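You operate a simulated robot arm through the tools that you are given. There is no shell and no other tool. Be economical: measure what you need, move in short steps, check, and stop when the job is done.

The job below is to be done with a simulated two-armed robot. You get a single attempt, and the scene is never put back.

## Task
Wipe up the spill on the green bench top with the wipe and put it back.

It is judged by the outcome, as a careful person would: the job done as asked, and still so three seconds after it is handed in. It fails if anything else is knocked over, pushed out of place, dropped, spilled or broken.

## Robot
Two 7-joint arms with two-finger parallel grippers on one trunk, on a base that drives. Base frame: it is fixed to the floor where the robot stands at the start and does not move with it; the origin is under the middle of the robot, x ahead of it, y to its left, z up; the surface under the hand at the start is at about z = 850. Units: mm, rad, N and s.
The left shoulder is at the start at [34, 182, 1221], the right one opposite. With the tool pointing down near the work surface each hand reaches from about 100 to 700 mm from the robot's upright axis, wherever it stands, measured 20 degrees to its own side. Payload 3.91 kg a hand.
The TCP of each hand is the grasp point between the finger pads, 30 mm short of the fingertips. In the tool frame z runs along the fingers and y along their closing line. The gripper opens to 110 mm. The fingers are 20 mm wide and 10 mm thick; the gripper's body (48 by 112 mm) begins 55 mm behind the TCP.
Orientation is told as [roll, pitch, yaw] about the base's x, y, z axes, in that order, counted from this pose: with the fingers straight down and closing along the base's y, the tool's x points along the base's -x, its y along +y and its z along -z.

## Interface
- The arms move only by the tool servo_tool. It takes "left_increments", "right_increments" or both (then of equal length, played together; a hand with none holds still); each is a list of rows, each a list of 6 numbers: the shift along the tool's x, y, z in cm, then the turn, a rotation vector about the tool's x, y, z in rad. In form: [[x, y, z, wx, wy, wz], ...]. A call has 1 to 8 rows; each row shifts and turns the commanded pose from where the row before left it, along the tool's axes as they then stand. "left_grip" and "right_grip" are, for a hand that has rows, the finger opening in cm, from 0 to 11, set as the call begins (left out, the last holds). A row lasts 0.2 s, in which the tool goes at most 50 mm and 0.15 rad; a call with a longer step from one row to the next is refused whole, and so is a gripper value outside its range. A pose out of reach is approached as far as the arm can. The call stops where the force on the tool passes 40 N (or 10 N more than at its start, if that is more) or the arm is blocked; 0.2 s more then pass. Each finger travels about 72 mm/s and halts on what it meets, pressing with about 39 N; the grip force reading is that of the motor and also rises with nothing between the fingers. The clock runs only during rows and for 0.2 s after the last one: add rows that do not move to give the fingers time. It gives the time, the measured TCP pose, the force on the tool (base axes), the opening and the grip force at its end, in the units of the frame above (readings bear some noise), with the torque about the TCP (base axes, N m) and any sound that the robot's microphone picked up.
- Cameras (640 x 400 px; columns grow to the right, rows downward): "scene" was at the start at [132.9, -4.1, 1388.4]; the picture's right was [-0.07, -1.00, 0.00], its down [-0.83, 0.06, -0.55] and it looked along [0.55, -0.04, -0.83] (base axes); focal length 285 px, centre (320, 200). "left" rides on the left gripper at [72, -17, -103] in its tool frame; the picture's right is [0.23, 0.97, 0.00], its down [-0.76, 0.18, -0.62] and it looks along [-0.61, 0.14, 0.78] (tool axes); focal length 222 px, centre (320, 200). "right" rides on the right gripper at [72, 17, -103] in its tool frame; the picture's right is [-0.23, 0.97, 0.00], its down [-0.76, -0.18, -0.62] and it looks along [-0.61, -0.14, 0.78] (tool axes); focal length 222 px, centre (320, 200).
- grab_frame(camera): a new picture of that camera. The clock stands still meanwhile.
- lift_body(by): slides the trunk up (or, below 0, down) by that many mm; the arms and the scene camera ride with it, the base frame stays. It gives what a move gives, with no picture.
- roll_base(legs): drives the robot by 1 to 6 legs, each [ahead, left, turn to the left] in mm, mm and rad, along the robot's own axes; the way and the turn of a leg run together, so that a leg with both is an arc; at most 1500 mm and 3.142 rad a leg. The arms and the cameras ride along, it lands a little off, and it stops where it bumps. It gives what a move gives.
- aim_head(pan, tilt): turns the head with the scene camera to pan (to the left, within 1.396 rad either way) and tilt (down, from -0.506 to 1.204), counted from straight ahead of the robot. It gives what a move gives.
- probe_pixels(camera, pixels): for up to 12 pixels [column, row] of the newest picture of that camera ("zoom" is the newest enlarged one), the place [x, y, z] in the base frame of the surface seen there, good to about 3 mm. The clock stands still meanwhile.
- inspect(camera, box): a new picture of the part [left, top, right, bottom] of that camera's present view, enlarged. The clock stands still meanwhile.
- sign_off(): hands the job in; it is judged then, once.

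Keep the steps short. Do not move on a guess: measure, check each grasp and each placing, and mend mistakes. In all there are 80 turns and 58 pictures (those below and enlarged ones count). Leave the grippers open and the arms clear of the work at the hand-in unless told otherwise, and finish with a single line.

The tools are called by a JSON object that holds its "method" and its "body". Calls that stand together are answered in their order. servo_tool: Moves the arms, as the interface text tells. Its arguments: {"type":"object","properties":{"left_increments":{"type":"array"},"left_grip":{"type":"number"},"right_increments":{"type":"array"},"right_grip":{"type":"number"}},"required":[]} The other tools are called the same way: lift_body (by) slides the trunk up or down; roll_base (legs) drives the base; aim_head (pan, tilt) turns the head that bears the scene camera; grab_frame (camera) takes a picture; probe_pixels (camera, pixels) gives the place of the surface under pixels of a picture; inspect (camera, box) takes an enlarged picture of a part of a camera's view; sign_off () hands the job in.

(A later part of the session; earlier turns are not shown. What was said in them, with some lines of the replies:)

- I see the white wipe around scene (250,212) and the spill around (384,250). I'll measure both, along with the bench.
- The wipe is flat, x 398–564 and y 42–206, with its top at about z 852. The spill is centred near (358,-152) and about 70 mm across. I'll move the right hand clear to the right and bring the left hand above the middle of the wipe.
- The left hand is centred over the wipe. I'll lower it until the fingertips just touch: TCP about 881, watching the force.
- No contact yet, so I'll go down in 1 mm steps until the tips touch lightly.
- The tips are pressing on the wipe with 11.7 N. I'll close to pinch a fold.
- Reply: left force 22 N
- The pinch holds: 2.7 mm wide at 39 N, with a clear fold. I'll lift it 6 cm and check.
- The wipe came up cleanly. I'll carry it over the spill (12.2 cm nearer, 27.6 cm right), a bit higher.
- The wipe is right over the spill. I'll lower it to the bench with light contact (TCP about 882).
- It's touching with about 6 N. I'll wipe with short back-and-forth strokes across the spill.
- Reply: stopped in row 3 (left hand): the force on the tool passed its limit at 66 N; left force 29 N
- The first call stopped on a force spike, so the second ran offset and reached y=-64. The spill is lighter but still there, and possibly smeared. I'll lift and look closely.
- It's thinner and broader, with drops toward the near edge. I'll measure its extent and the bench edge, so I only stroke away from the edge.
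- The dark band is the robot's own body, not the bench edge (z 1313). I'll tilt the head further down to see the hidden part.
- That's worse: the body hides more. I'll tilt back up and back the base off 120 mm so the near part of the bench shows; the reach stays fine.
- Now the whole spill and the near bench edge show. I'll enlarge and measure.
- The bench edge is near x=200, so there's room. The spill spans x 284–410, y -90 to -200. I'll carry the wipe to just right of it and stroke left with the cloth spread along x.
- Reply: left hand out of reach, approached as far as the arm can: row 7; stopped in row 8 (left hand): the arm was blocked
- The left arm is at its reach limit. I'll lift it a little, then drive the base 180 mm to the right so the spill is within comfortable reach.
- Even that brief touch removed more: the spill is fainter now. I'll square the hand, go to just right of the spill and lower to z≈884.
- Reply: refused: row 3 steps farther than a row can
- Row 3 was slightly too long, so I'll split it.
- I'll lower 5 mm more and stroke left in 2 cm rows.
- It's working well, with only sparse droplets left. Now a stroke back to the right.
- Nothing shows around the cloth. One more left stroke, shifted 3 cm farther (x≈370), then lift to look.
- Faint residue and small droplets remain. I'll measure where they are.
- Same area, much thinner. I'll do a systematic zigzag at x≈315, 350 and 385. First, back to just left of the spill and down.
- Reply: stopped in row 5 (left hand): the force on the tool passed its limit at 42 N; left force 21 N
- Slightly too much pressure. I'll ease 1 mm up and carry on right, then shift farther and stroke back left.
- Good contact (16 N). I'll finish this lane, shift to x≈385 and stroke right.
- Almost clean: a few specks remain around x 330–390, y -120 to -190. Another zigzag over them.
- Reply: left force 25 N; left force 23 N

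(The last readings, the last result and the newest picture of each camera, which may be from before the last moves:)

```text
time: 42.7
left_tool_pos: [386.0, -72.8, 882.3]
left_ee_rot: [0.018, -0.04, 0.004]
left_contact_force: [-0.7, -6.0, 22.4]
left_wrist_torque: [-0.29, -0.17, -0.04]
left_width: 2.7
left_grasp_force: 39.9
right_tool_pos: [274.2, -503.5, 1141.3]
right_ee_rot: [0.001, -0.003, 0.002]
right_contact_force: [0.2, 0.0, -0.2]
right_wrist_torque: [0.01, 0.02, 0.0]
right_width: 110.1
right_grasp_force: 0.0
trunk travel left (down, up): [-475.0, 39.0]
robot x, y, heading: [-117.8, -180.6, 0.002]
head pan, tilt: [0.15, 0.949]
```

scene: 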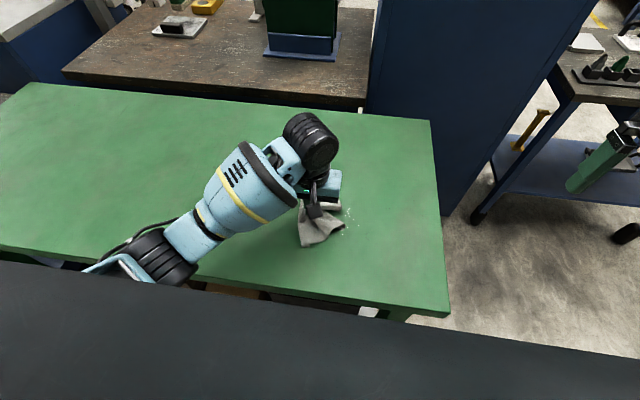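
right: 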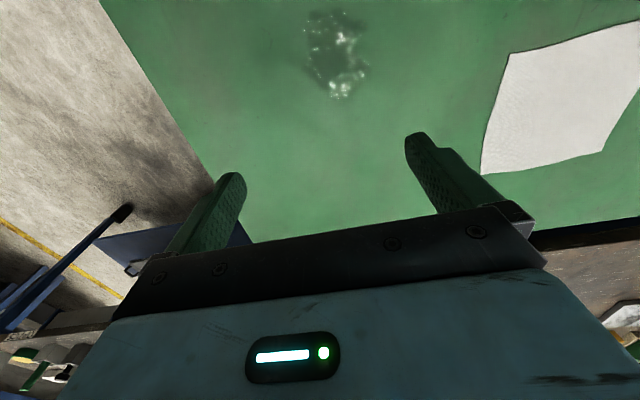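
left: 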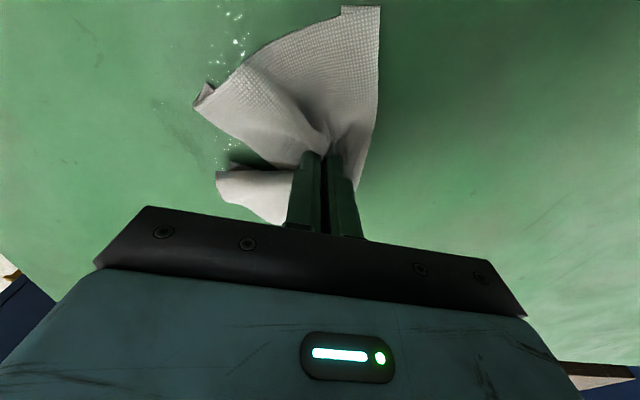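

Both lanes are done at about 20 N. I'll lift and check.

{"method": "servo_tool", "body": {"left_increments": [[0, 0, -4, 0, 0, 0], [0, 1, -4, 0, 0, 0], [0, 4, -2, 0, 0, 0], [0, 4.5, 0, 0, 0, 0], [0, 4.5, 0, 0, 0, 0], [0, 4, 0, 0, 0, 0]]}}

{"method": "inspect", "body": {"camera": "scene", "box": [260, 150, 420, 260]}}

{"method": "grab_frame", "body": {"camera": "scene"}}

{"method": "grab_frame", "body": {"camera": "left"}}

```text
time: 44.1
left_tool_pos: [379.8, 108.0, 982.1]
left_ee_rot: [0.014, -0.037, 0.003]
left_contact_force: [0.0, -0.5, -0.8]
left_wrist_torque: [-0.04, 0.02, 0.0]
left_width: 2.4
left_grasp_force: 38.9
right_tool_pos: [275.0, -502.4, 1142.0]
right_ee_rot: [-0.002, -0.002, 0.0]
right_contact_force: [0.5, -0.1, 0.4]
right_wrist_torque: [0.01, 0.01, 0.01]
right_width: 110.0
right_grasp_force: 0.1
trunk travel left (down, up): [-475.0, 39.0]
robot x, y, heading: [-115.7, -176.7, -0.001]
head pan, tilt: [0.15, 0.949]
```

```text
3.64 times, centred on (340, 205) of scene
```

zoom: 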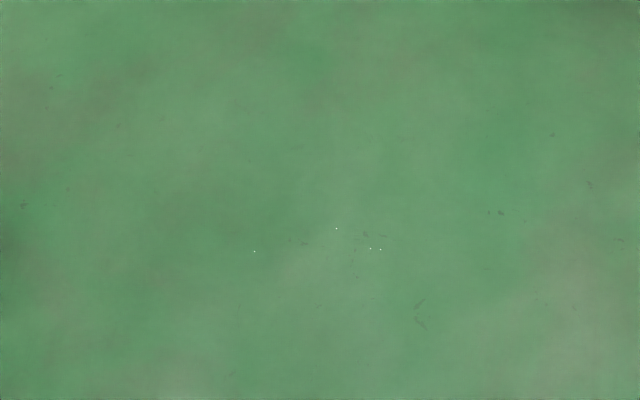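

```text
29 pictures are left
```

scene: 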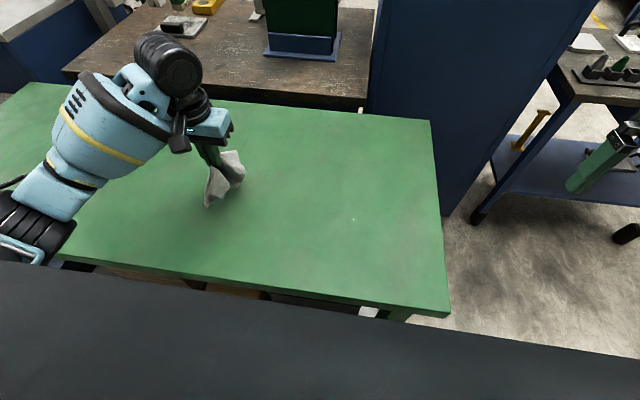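

```text
28 pictures are left
```

left: 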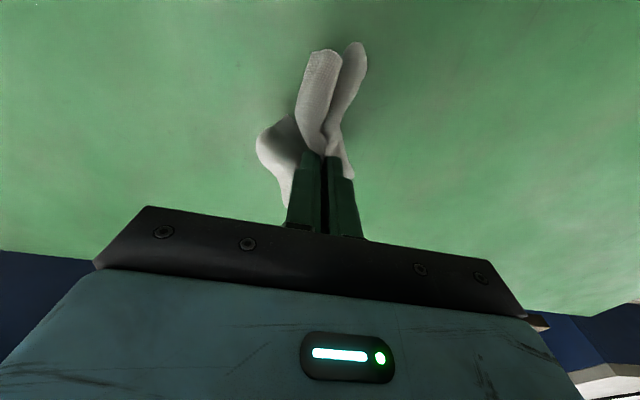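

Only four tiny specks left. I'll locate them for a last pass.

{"method": "probe_pixels", "body": {"camera": "zoom", "pixels": [[254, 252], [336, 228], [370, 248], [380, 249]]}}

{"method": "servo_tool", "body": {"left_increments": [[0, -4.6, 0, 0, 0, 0], [0.5, -4.6, 0, 0, 0, 0], [0.5, -4.6, 0, 0, 0, 0], [0.5, -4.6, 0, 0, 0, 0], [0, 0, 4.5, 0, 0, 0], [0, 0, 4.5, 0, 0, 0], [0, 0, 0.8, 0, 0, 0]]}}

```text
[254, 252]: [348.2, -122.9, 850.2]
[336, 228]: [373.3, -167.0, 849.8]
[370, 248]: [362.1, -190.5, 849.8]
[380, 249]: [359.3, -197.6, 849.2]
```

```text
time: 45.7
left_tool_pos: [369.6, -77.4, 884.3]
left_ee_rot: [0.017, -0.039, 0.005]
left_contact_force: [-0.6, -0.6, 3.7]
left_wrist_torque: [-0.02, -0.05, -0.01]
left_width: 2.8
left_grasp_force: 39.5
right_tool_pos: [275.6, -503.1, 1140.9]
right_ee_rot: [-0.001, -0.002, 0.002]
right_contact_force: [0.5, -0.6, 0.3]
right_wrist_torque: [0.01, -0.03, -0.02]
right_width: 109.9
right_grasp_force: 0.1
trunk travel left (down, up): [-475.0, 39.0]
robot x, y, heading: [-118.4, -180.4, 0.004]
head pan, tilt: [0.15, 0.949]
```

The specks lie at x 348–373, y -123 to -198. I'll stroke right past them and back left.

{"method": "servo_tool", "body": {"left_increments": [[0.8, -2.5, 0.15, 0, 0, 0], [0, -2.5, 0, 0, 0, 0], [0, -2.5, 0, 0, 0, 0], [0, -2.5, 0, 0, 0, 0], [0, -2.5, 0, 0, 0, 0], [0, -2.5, 0, 0, 0, 0], [0, -1.5, 0, 0, 0, 0], [-1.5, 0, 0, 0, 0, 0]]}}

{"method": "servo_tool", "body": {"left_increments": [[0, 2, 0, 0, 0, 0], [0, 2, 0, 0, 0, 0], [0.5, 2, 0, 0, 0, 0], [0.5, 2, 0, 0, 0, 0], [0.5, 2, 0, 0, 0, 0], [0.5, 2, 0, 0, 0, 0], [0, 2, 0, 0, 0, 0], [0, 2, 0, 0, 0, 0]]}}

{"method": "servo_tool", "body": {"left_increments": [[0, 0, -4, 0, 0, 0], [0, 1, -4, 0, 0, 0], [-1, 4, -2, 0, 0, 0], [-2, 4.3, 0, 0, 0, 0], [-2, 4.3, 0, 0, 0, 0], [-2, 4, 0, 0, 0, 0]]}}

{"method": "inspect", "body": {"camera": "scene", "box": [260, 150, 420, 260]}}

```text
time: 47.5
left_tool_pos: [375.9, -244.3, 881.5]
left_ee_rot: [0.012, -0.04, -0.001]
left_contact_force: [-8.8, -0.7, 34.9]
left_wrist_torque: [-0.12, 0.0, -0.02]
left_width: 2.6
left_grasp_force: 39.0
right_tool_pos: [271.9, -503.4, 1142.3]
right_ee_rot: [-0.002, -0.001, 0.0]
right_contact_force: [0.2, 0.6, 0.7]
right_wrist_torque: [-0.03, 0.0, -0.01]
right_width: 109.9
right_grasp_force: 0.0
trunk travel left (down, up): [-475.0, 39.0]
robot x, y, heading: [-115.9, -177.4, 0.001]
head pan, tilt: [0.15, 0.949]
```

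```text
time: 49.3
left_tool_pos: [357.4, -80.9, 881.8]
left_ee_rot: [0.016, -0.039, 0.005]
left_contact_force: [1.3, -6.9, 27.3]
left_wrist_torque: [-0.26, -0.26, -0.05]
left_width: 2.8
left_grasp_force: 38.6
right_tool_pos: [272.8, -503.2, 1142.2]
right_ee_rot: [-0.001, -0.002, 0.003]
right_contact_force: [0.0, 0.3, -0.5]
right_wrist_torque: [0.04, -0.01, -0.05]
right_width: 109.9
right_grasp_force: 0.2
trunk travel left (down, up): [-475.0, 39.0]
robot x, y, heading: [-119.9, -180.8, -0.0]
head pan, tilt: [0.15, 0.949]
```

```text
time: 50.7
left_tool_pos: [425.0, 94.8, 985.6]
left_ee_rot: [0.015, -0.036, 0.003]
left_contact_force: [0.9, 0.6, -0.1]
left_wrist_torque: [-0.02, 0.0, 0.0]
left_width: 2.6
left_grasp_force: 39.5
right_tool_pos: [276.3, -502.4, 1140.3]
right_ee_rot: [-0.001, 0.0, 0.0]
right_contact_force: [0.1, -0.9, 0.2]
right_wrist_torque: [0.02, 0.02, -0.01]
right_width: 109.9
right_grasp_force: 0.1
trunk travel left (down, up): [-475.0, 39.0]
robot x, y, heading: [-118.7, -177.7, -0.002]
head pan, tilt: [0.15, 0.949]
```

```text
3.64 times, centred on (340, 205) of scene
```

zoom: 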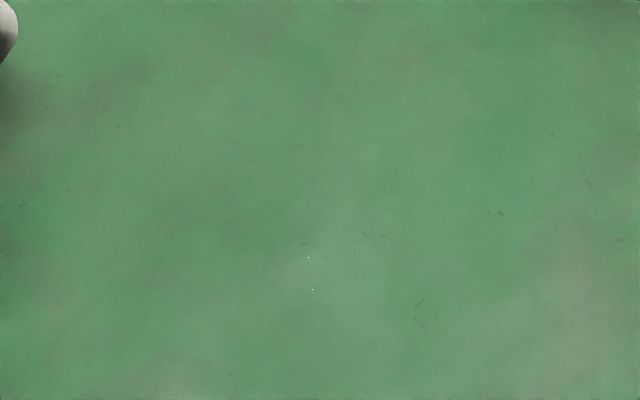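

Two pinprick specks are left, near (345,-150) and (325,-150). One more quick pass at x≈335.

{"method": "servo_tool", "body": {"left_increments": [[2.3, -4.3, 0, 0, 0, 0], [2.3, -4.3, 0, 0, 0, 0], [2.3, -4.3, 0, 0, 0, 0], [2.3, -4.3, 0, 0, 0, 0], [0, 0, 4.5, 0, 0, 0], [0, 0, 4.8, 0, 0, 0], [0, 0, 0.8, 0, 0, 0]]}}

{"method": "servo_tool", "body": {"left_increments": [[0, -2.5, 0.1, 0, 0, 0], [0, -2.5, 0, 0, 0, 0], [0, -2.5, 0, 0, 0, 0], [0, -2.5, 0, 0, 0, 0], [0, -2, 0, 0, 0, 0], [-1, 0, 0, 0, 0, 0], [0, 2, 0, 0, 0, 0], [0, 2, 0, 0, 0, 0]]}}

{"method": "servo_tool", "body": {"left_increments": [[0, 2, 0, 0, 0, 0], [0, 2.5, 0, 0, 0, 0], [0, 2.5, 0, 0, 0, 0], [0, 0, -4, 0, 0, 0], [0, 1, -4, 0, 0, 0], [-1, 4, -2, 0, 0, 0], [-2, 4.3, 0, 0, 0, 0], [-2, 4.3, 0, 0, 0, 0]]}}

{"method": "inspect", "body": {"camera": "scene", "box": [260, 150, 420, 260]}}

```text
time: 52.3
left_tool_pos: [336.2, -78.7, 882.7]
left_ee_rot: [0.016, -0.044, 0.005]
left_contact_force: [-3.2, 0.2, 23.4]
left_wrist_torque: [-0.03, -0.11, 0.03]
left_width: 2.6
left_grasp_force: 39.3
right_tool_pos: [272.4, -502.3, 1143.2]
right_ee_rot: [-0.001, -0.003, 0.001]
right_contact_force: [0.2, 0.2, 0.0]
right_wrist_torque: [-0.02, -0.03, 0.0]
right_width: 110.0
right_grasp_force: 0.0
trunk travel left (down, up): [-475.0, 39.0]
robot x, y, heading: [-118.0, -175.6, -0.001]
head pan, tilt: [0.15, 0.949]
```

```text
time: 53.0
left_tool_pos: [337.5, -132.7, 882.7]
left_ee_rot: [0.011, -0.046, 0.003]
left_contact_force: [-5.4, 0.4, 20.7]
left_wrist_torque: [-0.05, -0.01, 0.0]
left_width: 2.6
left_grasp_force: 38.8
right_tool_pos: [274.3, -502.9, 1140.2]
right_ee_rot: [0.001, 0.0, 0.002]
right_contact_force: [0.0, -0.1, 0.0]
right_wrist_torque: [-0.01, -0.05, 0.04]
right_width: 110.0
right_grasp_force: 0.1
trunk travel left (down, up): [-475.0, 39.0]
robot x, y, heading: [-116.7, -178.0, 0.003]
head pan, tilt: [0.15, 0.949]
stopped in row 3 (left hand): the force on the tool passed its limit at 42 N (the readings are from after the stop); the commanded pose is now the measured one
```

```text
time: 54.8
left_tool_pos: [383.9, 72.7, 985.9]
left_ee_rot: [0.016, -0.041, 0.007]
left_contact_force: [0.3, 0.1, -0.9]
left_wrist_torque: [0.01, -0.04, 0.0]
left_width: 2.9
left_grasp_force: 39.2
right_tool_pos: [275.7, -502.6, 1141.8]
right_ee_rot: [0.001, -0.002, 0.002]
right_contact_force: [-0.5, -1.0, 0.0]
right_wrist_torque: [0.01, -0.01, 0.0]
right_width: 110.1
right_grasp_force: 0.1
trunk travel left (down, up): [-475.0, 39.0]
robot x, y, heading: [-116.7, -180.4, 0.001]
head pan, tilt: [0.15, 0.949]
```

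```text
3.64 times, centred on (340, 205) of scene
```

zoom: 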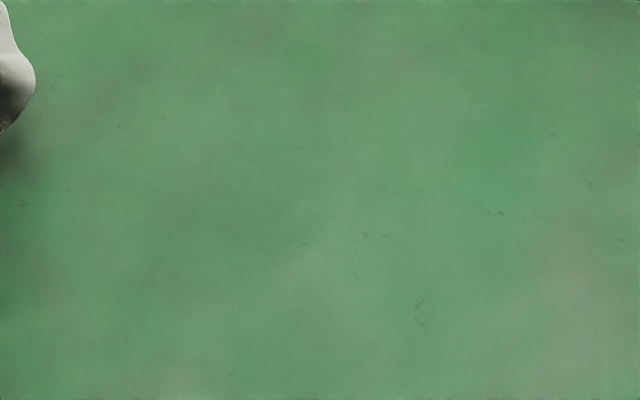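

The bench is clean. Now I'll drive the base back to about its start place (left 180, ahead 118) so the wipe's home is in easy reach.

{"method": "roll_base", "body": {"legs": [[0, 178, 0], [110, 0, 0]]}}

{"method": "aim_head", "body": {"pan": -0.073, "tilt": 0.983}}

```text
time: 57.8
left_tool_pos: [494.9, 251.0, 986.6]
left_ee_rot: [0.016, -0.04, 0.007]
left_contact_force: [0.0, -1.0, 0.0]
left_wrist_torque: [-0.02, 0.03, 0.02]
left_width: 2.6
left_grasp_force: 38.7
right_tool_pos: [387.1, -323.3, 1142.1]
right_ee_rot: [-0.001, 0.0, 0.002]
right_contact_force: [0.3, 0.0, 0.2]
right_wrist_torque: [-0.01, 0.02, -0.02]
right_width: 109.8
right_grasp_force: 0.0
trunk travel left (down, up): [-475.0, 39.0]
robot x, y, heading: [-8.5, -1.1, 0.0]
head pan, tilt: [0.15, 0.949]
```

```text
time: 58.5
left_tool_pos: [494.4, 252.6, 986.0]
left_ee_rot: [0.015, -0.041, 0.008]
left_contact_force: [-0.6, -0.3, -0.3]
left_wrist_torque: [0.01, -0.04, -0.01]
left_width: 2.5
left_grasp_force: 38.8
right_tool_pos: [385.9, -322.1, 1140.9]
right_ee_rot: [-0.001, 0.001, 0.001]
right_contact_force: [-0.4, 0.0, -0.4]
right_wrist_torque: [-0.02, 0.0, 0.0]
right_width: 110.5
right_grasp_force: 0.1
trunk travel left (down, up): [-475.0, 39.0]
robot x, y, heading: [-7.2, 4.7, 0.008]
head pan, tilt: [-0.073, 0.983]
```

Now I'll straighten the hand, move to (480,124) and lower to a light touch.

{"method": "servo_tool", "body": {"left_increments": [[0.4, -4.2, 0, 0.015, 0.04, 0], [0.4, -4.2, 0, 0, 0, 0], [0.6, -4.3, 0, 0, 0, 0], [0, 0, 4, 0, 0, 0], [0, 0, 4, 0, 0, 0], [0, 0, 1.8, 0, 0, 0], [0, 0, 0.4, 0, 0, 0]]}}

{"method": "grab_frame", "body": {"camera": "scene"}}

{"method": "grab_frame", "body": {"camera": "left"}}

```text
time: 60.1
left_tool_pos: [483.6, 124.6, 883.1]
left_ee_rot: [-0.002, -0.006, 0.006]
left_contact_force: [1.1, 0.2, 3.8]
left_wrist_torque: [0.03, -0.09, 0.05]
left_width: 2.5
left_grasp_force: 38.6
right_tool_pos: [386.7, -321.4, 1142.5]
right_ee_rot: [-0.002, -0.001, 0.001]
right_contact_force: [0.5, 0.1, 0.4]
right_wrist_torque: [0.0, -0.01, 0.02]
right_width: 110.1
right_grasp_force: 0.1
trunk travel left (down, up): [-475.0, 39.0]
robot x, y, heading: [-9.9, -1.5, -0.0]
head pan, tilt: [-0.073, 0.983]
```

```text
25 pictures are left
```

scene: 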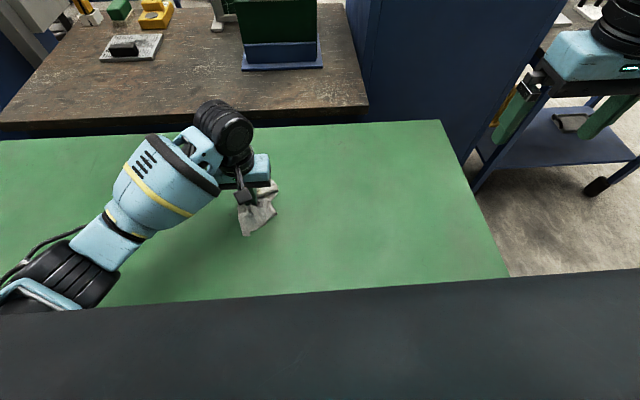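

```text
24 pictures are left
```

left: 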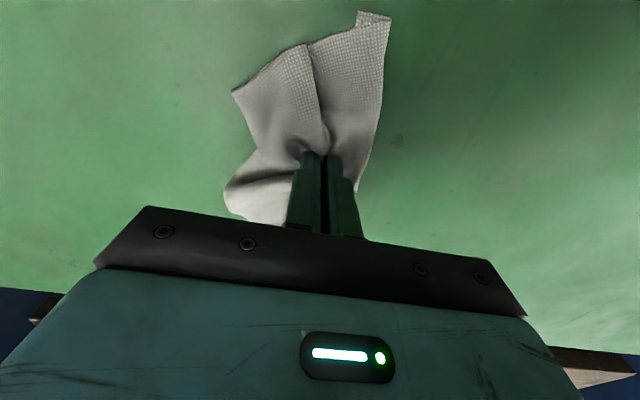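

It's down at the home spot, a bit crumpled. I'll open the fingers, lift away, and see how it lies.

{"method": "servo_tool", "body": {"left_increments": [[0, 0, 0, 0, 0, 0], [0, 0, 0, 0, 0, 0], [0, 0, 0, 0, 0, 0], [0, 0, 0, 0, 0, 0], [0, 0, -2, 0, 0, 0], [0, 0, -4, 0, 0, 0], [3, 0, -4, 0, 0, 0], [3, 0, -3, 0, 0, 0]], "left_grip": 5}}

{"method": "inspect", "body": {"camera": "scene", "box": [180, 140, 340, 260]}}

{"method": "grab_frame", "body": {"camera": "left"}}

```text
time: 61.9
left_tool_pos: [421.4, 127.0, 1014.4]
left_ee_rot: [0.002, -0.002, 0.008]
left_contact_force: [0.3, 0.1, 0.9]
left_wrist_torque: [-0.02, -0.06, -0.01]
left_width: 49.8
left_grasp_force: 0.1
right_tool_pos: [385.7, -322.4, 1142.0]
right_ee_rot: [0.0, 0.0, 0.001]
right_contact_force: [-0.6, 0.6, 0.1]
right_wrist_torque: [0.01, -0.02, -0.03]
right_width: 110.0
right_grasp_force: 0.0
trunk travel left (down, up): [-475.0, 39.0]
robot x, y, heading: [-3.5, -1.3, 0.004]
head pan, tilt: [-0.073, 0.983]
```

```text
3.33 times, centred on (260, 200) of scene
```

zoom: 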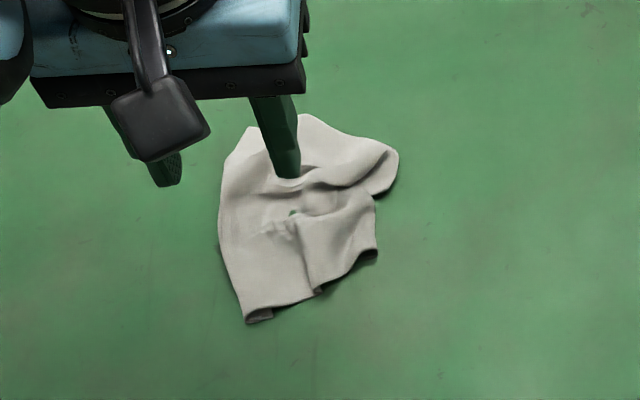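

```text
22 pictures are left
```

left: 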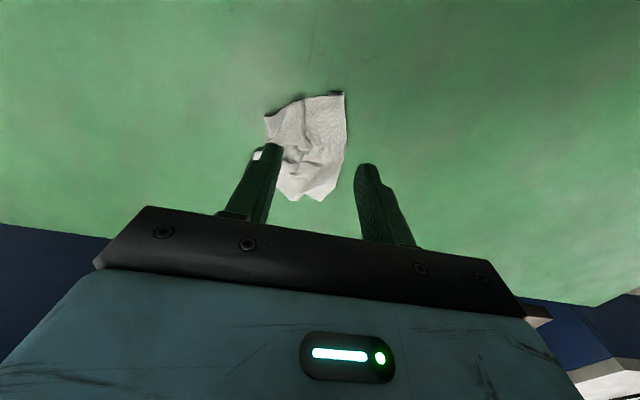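

The wipe is home but crumpled, and skewed slightly to the right. I'll clear the hand from view and measure.

{"method": "servo_tool", "body": {"left_increments": [[2, 4, 0, 0, 0, 0], [0, 4.5, 0, 0, 0, 0], [0, 4.5, 0, 0, 0, 0]]}}

{"method": "inspect", "body": {"camera": "scene", "box": [180, 140, 340, 260]}}

{"method": "probe_pixels", "body": {"camera": "zoom", "pixels": [[248, 130], [300, 116], [395, 155], [376, 198], [376, 250], [318, 290], [247, 318], [220, 220], [300, 215], [350, 165]]}}

```text
time: 62.7
left_tool_pos: [399.4, 260.9, 1012.7]
left_ee_rot: [0.002, -0.003, 0.004]
left_contact_force: [-0.7, 1.0, -0.3]
left_wrist_torque: [-0.01, 0.0, -0.01]
left_width: 50.1
left_grasp_force: 0.1
right_tool_pos: [384.9, -321.4, 1140.8]
right_ee_rot: [0.0, -0.001, 0.002]
right_contact_force: [-1.1, 0.6, 0.1]
right_wrist_torque: [-0.03, 0.01, -0.01]
right_width: 110.0
right_grasp_force: 0.1
trunk travel left (down, up): [-475.0, 39.0]
robot x, y, heading: [-8.2, 3.8, -0.002]
head pan, tilt: [-0.073, 0.983]
```

```text
3.33 times, centred on (260, 200) of scene
```

zoom: 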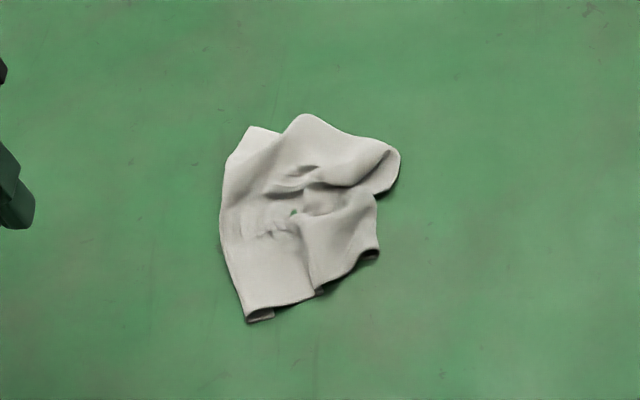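

```text
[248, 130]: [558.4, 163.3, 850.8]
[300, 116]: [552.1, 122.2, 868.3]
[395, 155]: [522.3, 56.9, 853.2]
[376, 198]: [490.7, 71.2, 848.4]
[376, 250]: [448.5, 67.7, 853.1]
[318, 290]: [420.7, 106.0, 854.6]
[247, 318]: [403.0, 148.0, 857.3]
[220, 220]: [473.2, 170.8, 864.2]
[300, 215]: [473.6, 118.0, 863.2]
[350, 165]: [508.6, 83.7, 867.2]
```

The wipe lies inside its old footprint (centre about (480,114); it was (480,124)), only crumpled. I'll smooth it once: closed fingertips pressed lightly on its middle, then opened to spread the fold.

{"method": "servo_tool", "body": {"left_increments": [[-2, -4, 0, 0, 0, 0], [-2, -4, 0, 0, 0, 0], [-2, -4, 0, 0, 0, 0], [-2, -2.5, 2, 0, 0, 0], [0, 0, 4, 0, 0, 0], [0, 0, 4, 0, 0, 0], [0, 0, 2, 0, 0, 0]], "left_grip": 0}}

{"method": "servo_tool", "body": {"left_increments": [[0, 0, 0.6, 0, 0, 0], [0, 0, 0.2, 0, 0, 0], [0, 0, 0.15, 0, 0, 0]]}}

```text
time: 64.3
left_tool_pos: [481.1, 109.6, 893.1]
left_ee_rot: [0.0, -0.004, 0.008]
left_contact_force: [0.5, 0.3, -0.6]
left_wrist_torque: [0.02, 0.0, -0.03]
left_width: 0.0
left_grasp_force: 37.5
right_tool_pos: [386.8, -322.5, 1141.8]
right_ee_rot: [0.0, -0.001, 0.001]
right_contact_force: [-0.8, -0.1, -0.5]
right_wrist_torque: [-0.02, 0.0, 0.02]
right_width: 110.0
right_grasp_force: 0.1
trunk travel left (down, up): [-475.0, 39.0]
robot x, y, heading: [-7.1, 0.8, 0.003]
head pan, tilt: [-0.073, 0.983]
```

```text
time: 65.1
left_tool_pos: [482.9, 109.2, 882.6]
left_ee_rot: [-0.001, -0.004, 0.007]
left_contact_force: [-0.1, -0.3, 0.6]
left_wrist_torque: [-0.04, -0.02, 0.01]
left_width: 0.1
left_grasp_force: 37.3
right_tool_pos: [385.6, -322.6, 1141.7]
right_ee_rot: [0.001, 0.0, 0.003]
right_contact_force: [-0.7, 1.0, 0.2]
right_wrist_torque: [-0.02, 0.04, 0.01]
right_width: 109.6
right_grasp_force: 0.0
trunk travel left (down, up): [-475.0, 39.0]
robot x, y, heading: [-5.2, 0.3, 0.002]
head pan, tilt: [-0.073, 0.983]
```

Barely touching at 882.6. I'll press 2 mm more, then open to 11 cm.

{"method": "servo_tool", "body": {"left_increments": [[0, 0, 0.15, 0, 0, 0], [0, 0, 0.1, 0, 0, 0]]}}

{"method": "servo_tool", "body": {"left_increments": [[0, 0, 0, 0, 0, 0], [0, 0, 0, 0, 0, 0], [0, 0, 0, 0, 0, 0], [0, 0, 0, 0, 0, 0], [0, 0, 0, 0, 0, 0]], "left_grip": 11}}

{"method": "grab_frame", "body": {"camera": "left"}}

```text
time: 65.7
left_tool_pos: [481.6, 110.6, 882.9]
left_ee_rot: [0.0, -0.005, 0.007]
left_contact_force: [0.5, -0.1, 7.1]
left_wrist_torque: [-0.08, -0.09, 0.02]
left_width: 0.0
left_grasp_force: 37.6
right_tool_pos: [386.1, -322.5, 1142.6]
right_ee_rot: [0.0, 0.0, 0.001]
right_contact_force: [0.6, 0.1, -0.8]
right_wrist_torque: [0.01, -0.02, 0.02]
right_width: 109.9
right_grasp_force: 0.1
trunk travel left (down, up): [-475.0, 39.0]
robot x, y, heading: [-5.1, 1.2, 0.003]
head pan, tilt: [-0.073, 0.983]
```

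```text
time: 66.9
left_tool_pos: [480.4, 109.8, 882.1]
left_ee_rot: [0.0, -0.006, 0.008]
left_contact_force: [0.2, 3.6, 13.9]
left_wrist_torque: [-0.74, -0.14, 0.05]
left_width: 108.2
left_grasp_force: 0.0
right_tool_pos: [386.1, -322.3, 1141.1]
right_ee_rot: [0.001, 0.0, 0.004]
right_contact_force: [0.8, 0.3, 0.5]
right_wrist_torque: [0.0, -0.03, -0.03]
right_width: 110.2
right_grasp_force: 0.1
trunk travel left (down, up): [-475.0, 39.0]
robot x, y, heading: [-5.9, 4.1, 0.004]
head pan, tilt: [-0.073, 0.983]
```

```text
20 pictures are left
```

left: 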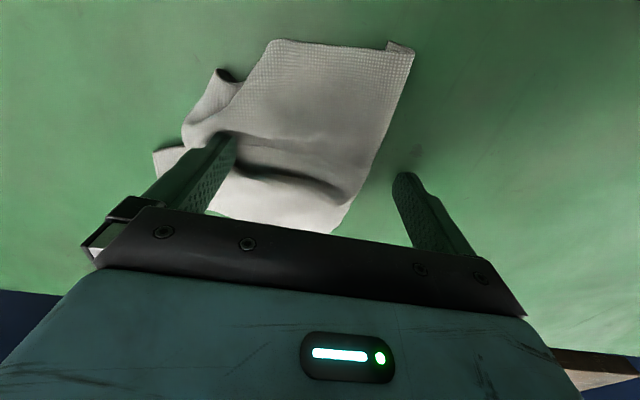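

The middle fold flattened out. I'll lift and measure again.

{"method": "servo_tool", "body": {"left_increments": [[0, 0, -2, 0, 0, 0], [0, 0, -4, 0, 0, 0], [1, 2, -4, 0, 0, 0], [2, 4, -2, 0, 0, 0], [2, 4.3, 0, 0, 0, 0], [2, 4, 0, 0, 0, 0]]}}

{"method": "inspect", "body": {"camera": "scene", "box": [180, 140, 340, 260]}}

```text
time: 68.3
left_tool_pos: [409.8, 255.4, 998.7]
left_ee_rot: [-0.001, -0.001, 0.007]
left_contact_force: [0.0, 1.0, 0.4]
left_wrist_torque: [-0.03, 0.0, -0.01]
left_width: 109.8
left_grasp_force: 0.0
right_tool_pos: [385.6, -321.6, 1141.8]
right_ee_rot: [0.0, 0.001, 0.002]
right_contact_force: [0.2, -0.7, 0.7]
right_wrist_torque: [-0.02, 0.01, -0.01]
right_width: 110.0
right_grasp_force: 0.0
trunk travel left (down, up): [-475.0, 39.0]
robot x, y, heading: [-10.3, 4.9, 0.002]
head pan, tilt: [-0.073, 0.983]
```

```text
3.33 times, centred on (260, 200) of scene
```

zoom: 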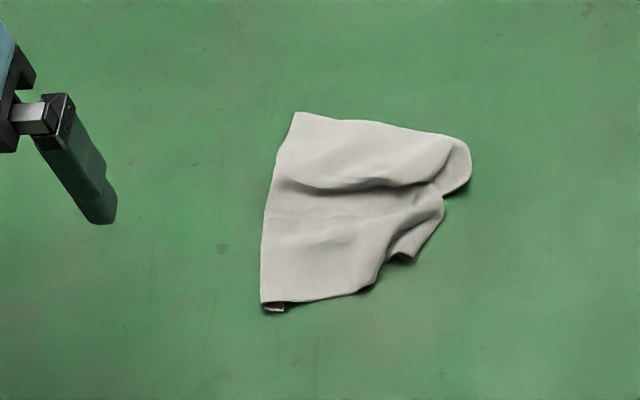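

It's flatter but shifted right a few cm. I'll measure its present outline.

{"method": "probe_pixels", "body": {"camera": "zoom", "pixels": [[296, 114], [468, 165], [442, 205], [405, 258], [264, 304], [264, 220], [350, 210], [222, 247]]}}

```text
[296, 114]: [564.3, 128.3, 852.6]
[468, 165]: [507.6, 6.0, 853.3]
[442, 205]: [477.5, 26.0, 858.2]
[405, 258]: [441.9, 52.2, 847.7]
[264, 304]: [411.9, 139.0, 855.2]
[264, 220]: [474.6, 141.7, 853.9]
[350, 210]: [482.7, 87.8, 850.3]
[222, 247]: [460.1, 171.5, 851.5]
```

The left edge is at y≈140 (it was 205). I'll turn the hand 90° so the two fingertips sit along that edge, press lightly, and pull it left; that will also straighten it.

{"method": "servo_tool", "body": {"left_increments": [[0, 0, 0, 0, 0, 0.145], [0, 0, 0, 0, 0, 0.145], [0, 0, 0, 0, 0, 0.145], [0, 0, 0, 0, 0, 0.145], [0, 0, 0, 0, 0, 0.145], [0, 0, 0, 0, 0, 0.145], [0, 0, 0, 0, 0, 0.145], [0, 0, 0, 0, 0, 0.145]]}}

{"method": "servo_tool", "body": {"left_increments": [[0, 0, 0, 0, 0, 0.14], [0, 0, 0, 0, 0, 0.14], [0, 0, 0, 0, 0, 0.13], [0, 0, 0, 0, 0, 0]]}}

```text
time: 70.1
left_tool_pos: [410.5, 252.5, 1000.9]
left_ee_rot: [0.003, -0.002, -1.156]
left_contact_force: [-0.3, -0.2, -0.7]
left_wrist_torque: [0.04, -0.01, 0.01]
left_width: 110.2
left_grasp_force: 0.1
right_tool_pos: [386.2, -321.4, 1140.3]
right_ee_rot: [-0.001, 0.0, 0.002]
right_contact_force: [-0.5, 0.2, 0.5]
right_wrist_torque: [0.01, -0.01, -0.02]
right_width: 110.2
right_grasp_force: 0.0
trunk travel left (down, up): [-475.0, 39.0]
robot x, y, heading: [-9.4, -0.2, -0.003]
head pan, tilt: [-0.073, 0.983]
```

```text
time: 71.1
left_tool_pos: [410.1, 253.1, 1000.5]
left_ee_rot: [0.001, 0.001, -1.566]
left_contact_force: [0.2, 0.0, 0.3]
left_wrist_torque: [0.02, 0.03, 0.02]
left_width: 110.0
left_grasp_force: 0.0
right_tool_pos: [385.3, -322.4, 1141.1]
right_ee_rot: [0.001, 0.002, 0.002]
right_contact_force: [0.0, -0.3, 0.4]
right_wrist_torque: [0.02, 0.0, 0.02]
right_width: 109.9
right_grasp_force: 0.0
trunk travel left (down, up): [-475.0, 39.0]
robot x, y, heading: [-7.8, 0.5, 0.003]
head pan, tilt: [-0.073, 0.983]
```

The hand is turned. I'll go to (488,118) and lower to just above the cloth.

{"method": "servo_tool", "body": {"left_increments": [[-3.4, 2, 0, 0, 0, 0], [-3.4, 2, 0, 0, 0, 0], [-3.4, 2, 0, 0, 0, 0], [-3.3, 1.8, 2, 0, 0, 0], [0, 0, 4, 0, 0, 0], [0, 0, 4, 0, 0, 0], [0, 0, 1.5, 0, 0, 0], [0, 0, 0.25, 0, 0, 0]]}}

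{"method": "servo_tool", "body": {"left_increments": [[0, 0, 0.15, 0, 0, 0], [0, 0, 0.1, 0, 0, 0]]}}

{"method": "grab_frame", "body": {"camera": "left"}}

```text
time: 72.9
left_tool_pos: [489.8, 117.4, 881.8]
left_ee_rot: [0.003, 0.001, -1.564]
left_contact_force: [0.3, -0.9, 0.4]
left_wrist_torque: [0.05, 0.0, -0.01]
left_width: 110.0
left_grasp_force: 0.0
right_tool_pos: [386.5, -322.1, 1141.2]
right_ee_rot: [0.0, 0.001, 0.001]
right_contact_force: [-1.1, 0.5, -0.1]
right_wrist_torque: [-0.02, 0.0, -0.01]
right_width: 110.2
right_grasp_force: 0.0
trunk travel left (down, up): [-475.0, 39.0]
robot x, y, heading: [-6.2, 0.8, 0.002]
head pan, tilt: [-0.073, 0.983]
```

```text
time: 73.5
left_tool_pos: [490.0, 117.3, 882.7]
left_ee_rot: [0.007, 0.0, -1.564]
left_contact_force: [-0.3, -0.5, 10.4]
left_wrist_torque: [0.06, 0.56, 0.04]
left_width: 109.9
left_grasp_force: 0.1
right_tool_pos: [385.0, -321.6, 1141.2]
right_ee_rot: [0.001, 0.0, 0.003]
right_contact_force: [0.1, 0.7, 0.4]
right_wrist_torque: [0.0, 0.0, 0.0]
right_width: 110.0
right_grasp_force: 0.1
trunk travel left (down, up): [-475.0, 39.0]
robot x, y, heading: [-6.0, -1.2, 0.0]
head pan, tilt: [-0.073, 0.983]
```

```text
18 pictures are left
```

left: 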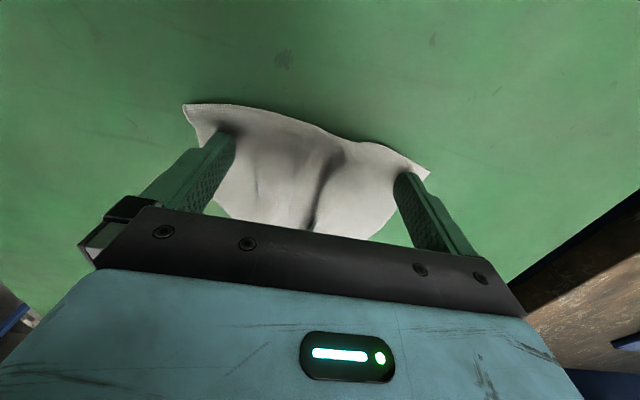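

Both tips sit on the left edge, at 10 N total. I'll press a hair more and pull left 6 cm.

{"method": "servo_tool", "body": {"left_increments": [[0, 0, 0.05, 0, 0, 0], [1.2, 0, 0, 0, 0, 0], [1.2, 0, 0, 0, 0, 0], [1.2, 0, 0, 0, 0, 0], [1.2, 0, 0, 0, 0, 0], [1.2, 0, 0, 0, 0, 0]]}}

{"method": "grab_frame", "body": {"camera": "left"}}

{"method": "inspect", "body": {"camera": "scene", "box": [180, 140, 340, 260]}}

```text
time: 74.9
left_tool_pos: [489.8, 178.9, 881.7]
left_ee_rot: [0.005, 0.0, -1.564]
left_contact_force: [1.2, -4.2, 20.5]
left_wrist_torque: [-0.02, 1.21, 0.21]
left_width: 110.0
left_grasp_force: 0.1
right_tool_pos: [385.0, -322.6, 1142.1]
right_ee_rot: [-0.001, -0.003, 0.002]
right_contact_force: [0.3, 0.2, -0.2]
right_wrist_torque: [-0.01, -0.04, 0.0]
right_width: 109.8
right_grasp_force: 0.2
trunk travel left (down, up): [-475.0, 39.0]
robot x, y, heading: [-9.3, 0.9, 0.009]
head pan, tilt: [-0.073, 0.983]
```

```text
17 pictures are left
```

left: 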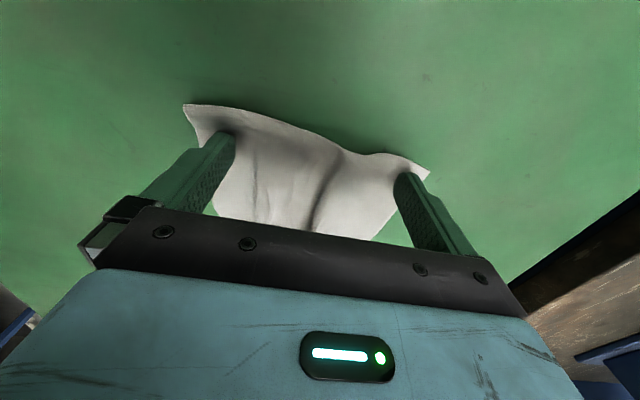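

```text
3.33 times, centred on (260, 200) of scene
```

zoom: 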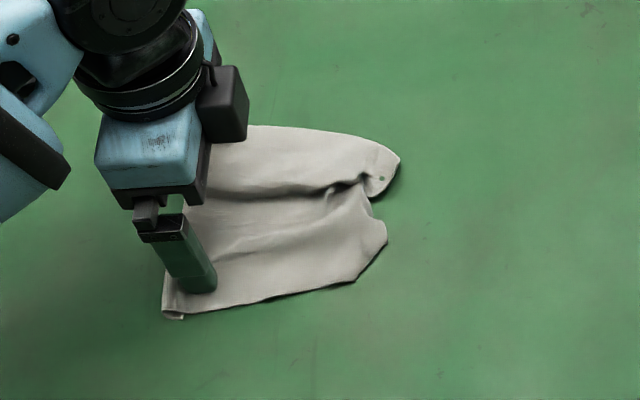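

The wipe followed and is much flatter. I'll lift straight up, move clear, and measure.

{"method": "servo_tool", "body": {"left_increments": [[0, 0, -1, 0, 0, 0], [0, 0, -3, 0, 0, 0], [0, 0, -4, 0, 0, 0], [0, 0, -4, 0, 0, 0], [4, -1, 0, 0, 0, 0], [4, -2, 0, 0, 0, 0], [4, -2, 0, 0, 0, 0], [3, -2, 0, 0, 0, 0]]}}

{"method": "inspect", "body": {"camera": "scene", "box": [180, 140, 340, 260]}}

{"method": "probe_pixels", "body": {"camera": "zoom", "pixels": [[398, 160], [385, 235], [355, 280], [170, 312], [200, 130], [185, 215], [290, 210]]}}

{"method": "grab_frame", "body": {"camera": "scene"}}

```text
time: 76.7
left_tool_pos: [415.2, 327.4, 1000.8]
left_ee_rot: [0.003, 0.001, -1.565]
left_contact_force: [0.3, 0.1, -0.4]
left_wrist_torque: [-0.01, 0.01, -0.06]
left_width: 109.9
left_grasp_force: 0.0
right_tool_pos: [385.3, -321.5, 1141.7]
right_ee_rot: [0.0, 0.0, 0.002]
right_contact_force: [1.1, 0.7, -0.3]
right_wrist_torque: [0.01, -0.04, -0.02]
right_width: 110.0
right_grasp_force: 0.0
trunk travel left (down, up): [-475.0, 39.0]
robot x, y, heading: [-10.2, 2.7, 0.004]
head pan, tilt: [-0.073, 0.983]
```

```text
3.33 times, centred on (260, 200) of scene
```

zoom: 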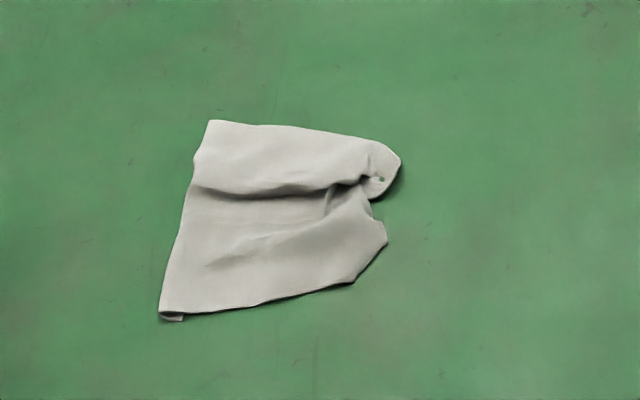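

```text
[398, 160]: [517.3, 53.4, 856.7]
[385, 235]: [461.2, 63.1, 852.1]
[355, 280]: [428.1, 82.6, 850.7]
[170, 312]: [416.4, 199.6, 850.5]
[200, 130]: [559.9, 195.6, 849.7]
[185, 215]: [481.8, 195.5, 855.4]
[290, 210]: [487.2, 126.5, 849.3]
```

```text
14 pictures are left
```

scene: 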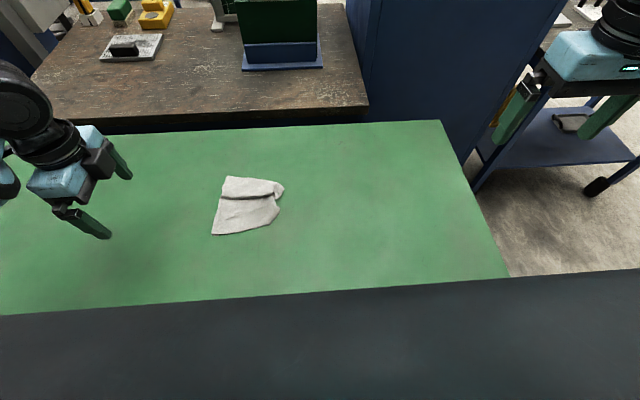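

The wipe lies inside its original footprint (x 416–560, y 53–200), nearly flat. One last close look at the spill area.

{"method": "inspect", "body": {"camera": "scene", "box": [280, 170, 500, 300]}}

```text
2.91 times, centred on (390, 235) of scene
```

zoom: 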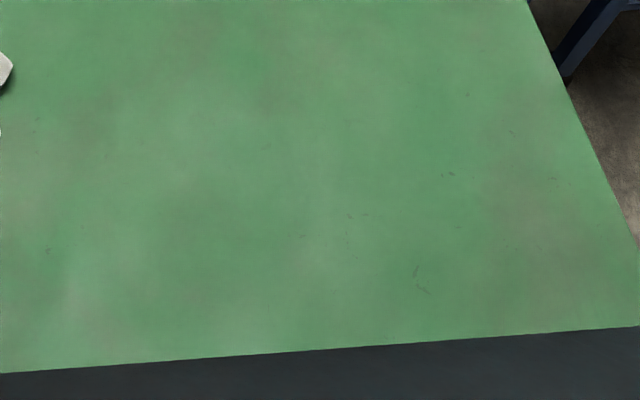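

The bench is clean, the wipe is back, both grippers are open and both arms are clear. Handing in.

{"method": "sign_off", "body": {}}

```text
The job is handed in.
```

The spill is wiped off the green bench top with no trace visible, and the wipe is back in its original place, slightly creased and with its right-hand side a little bunched.
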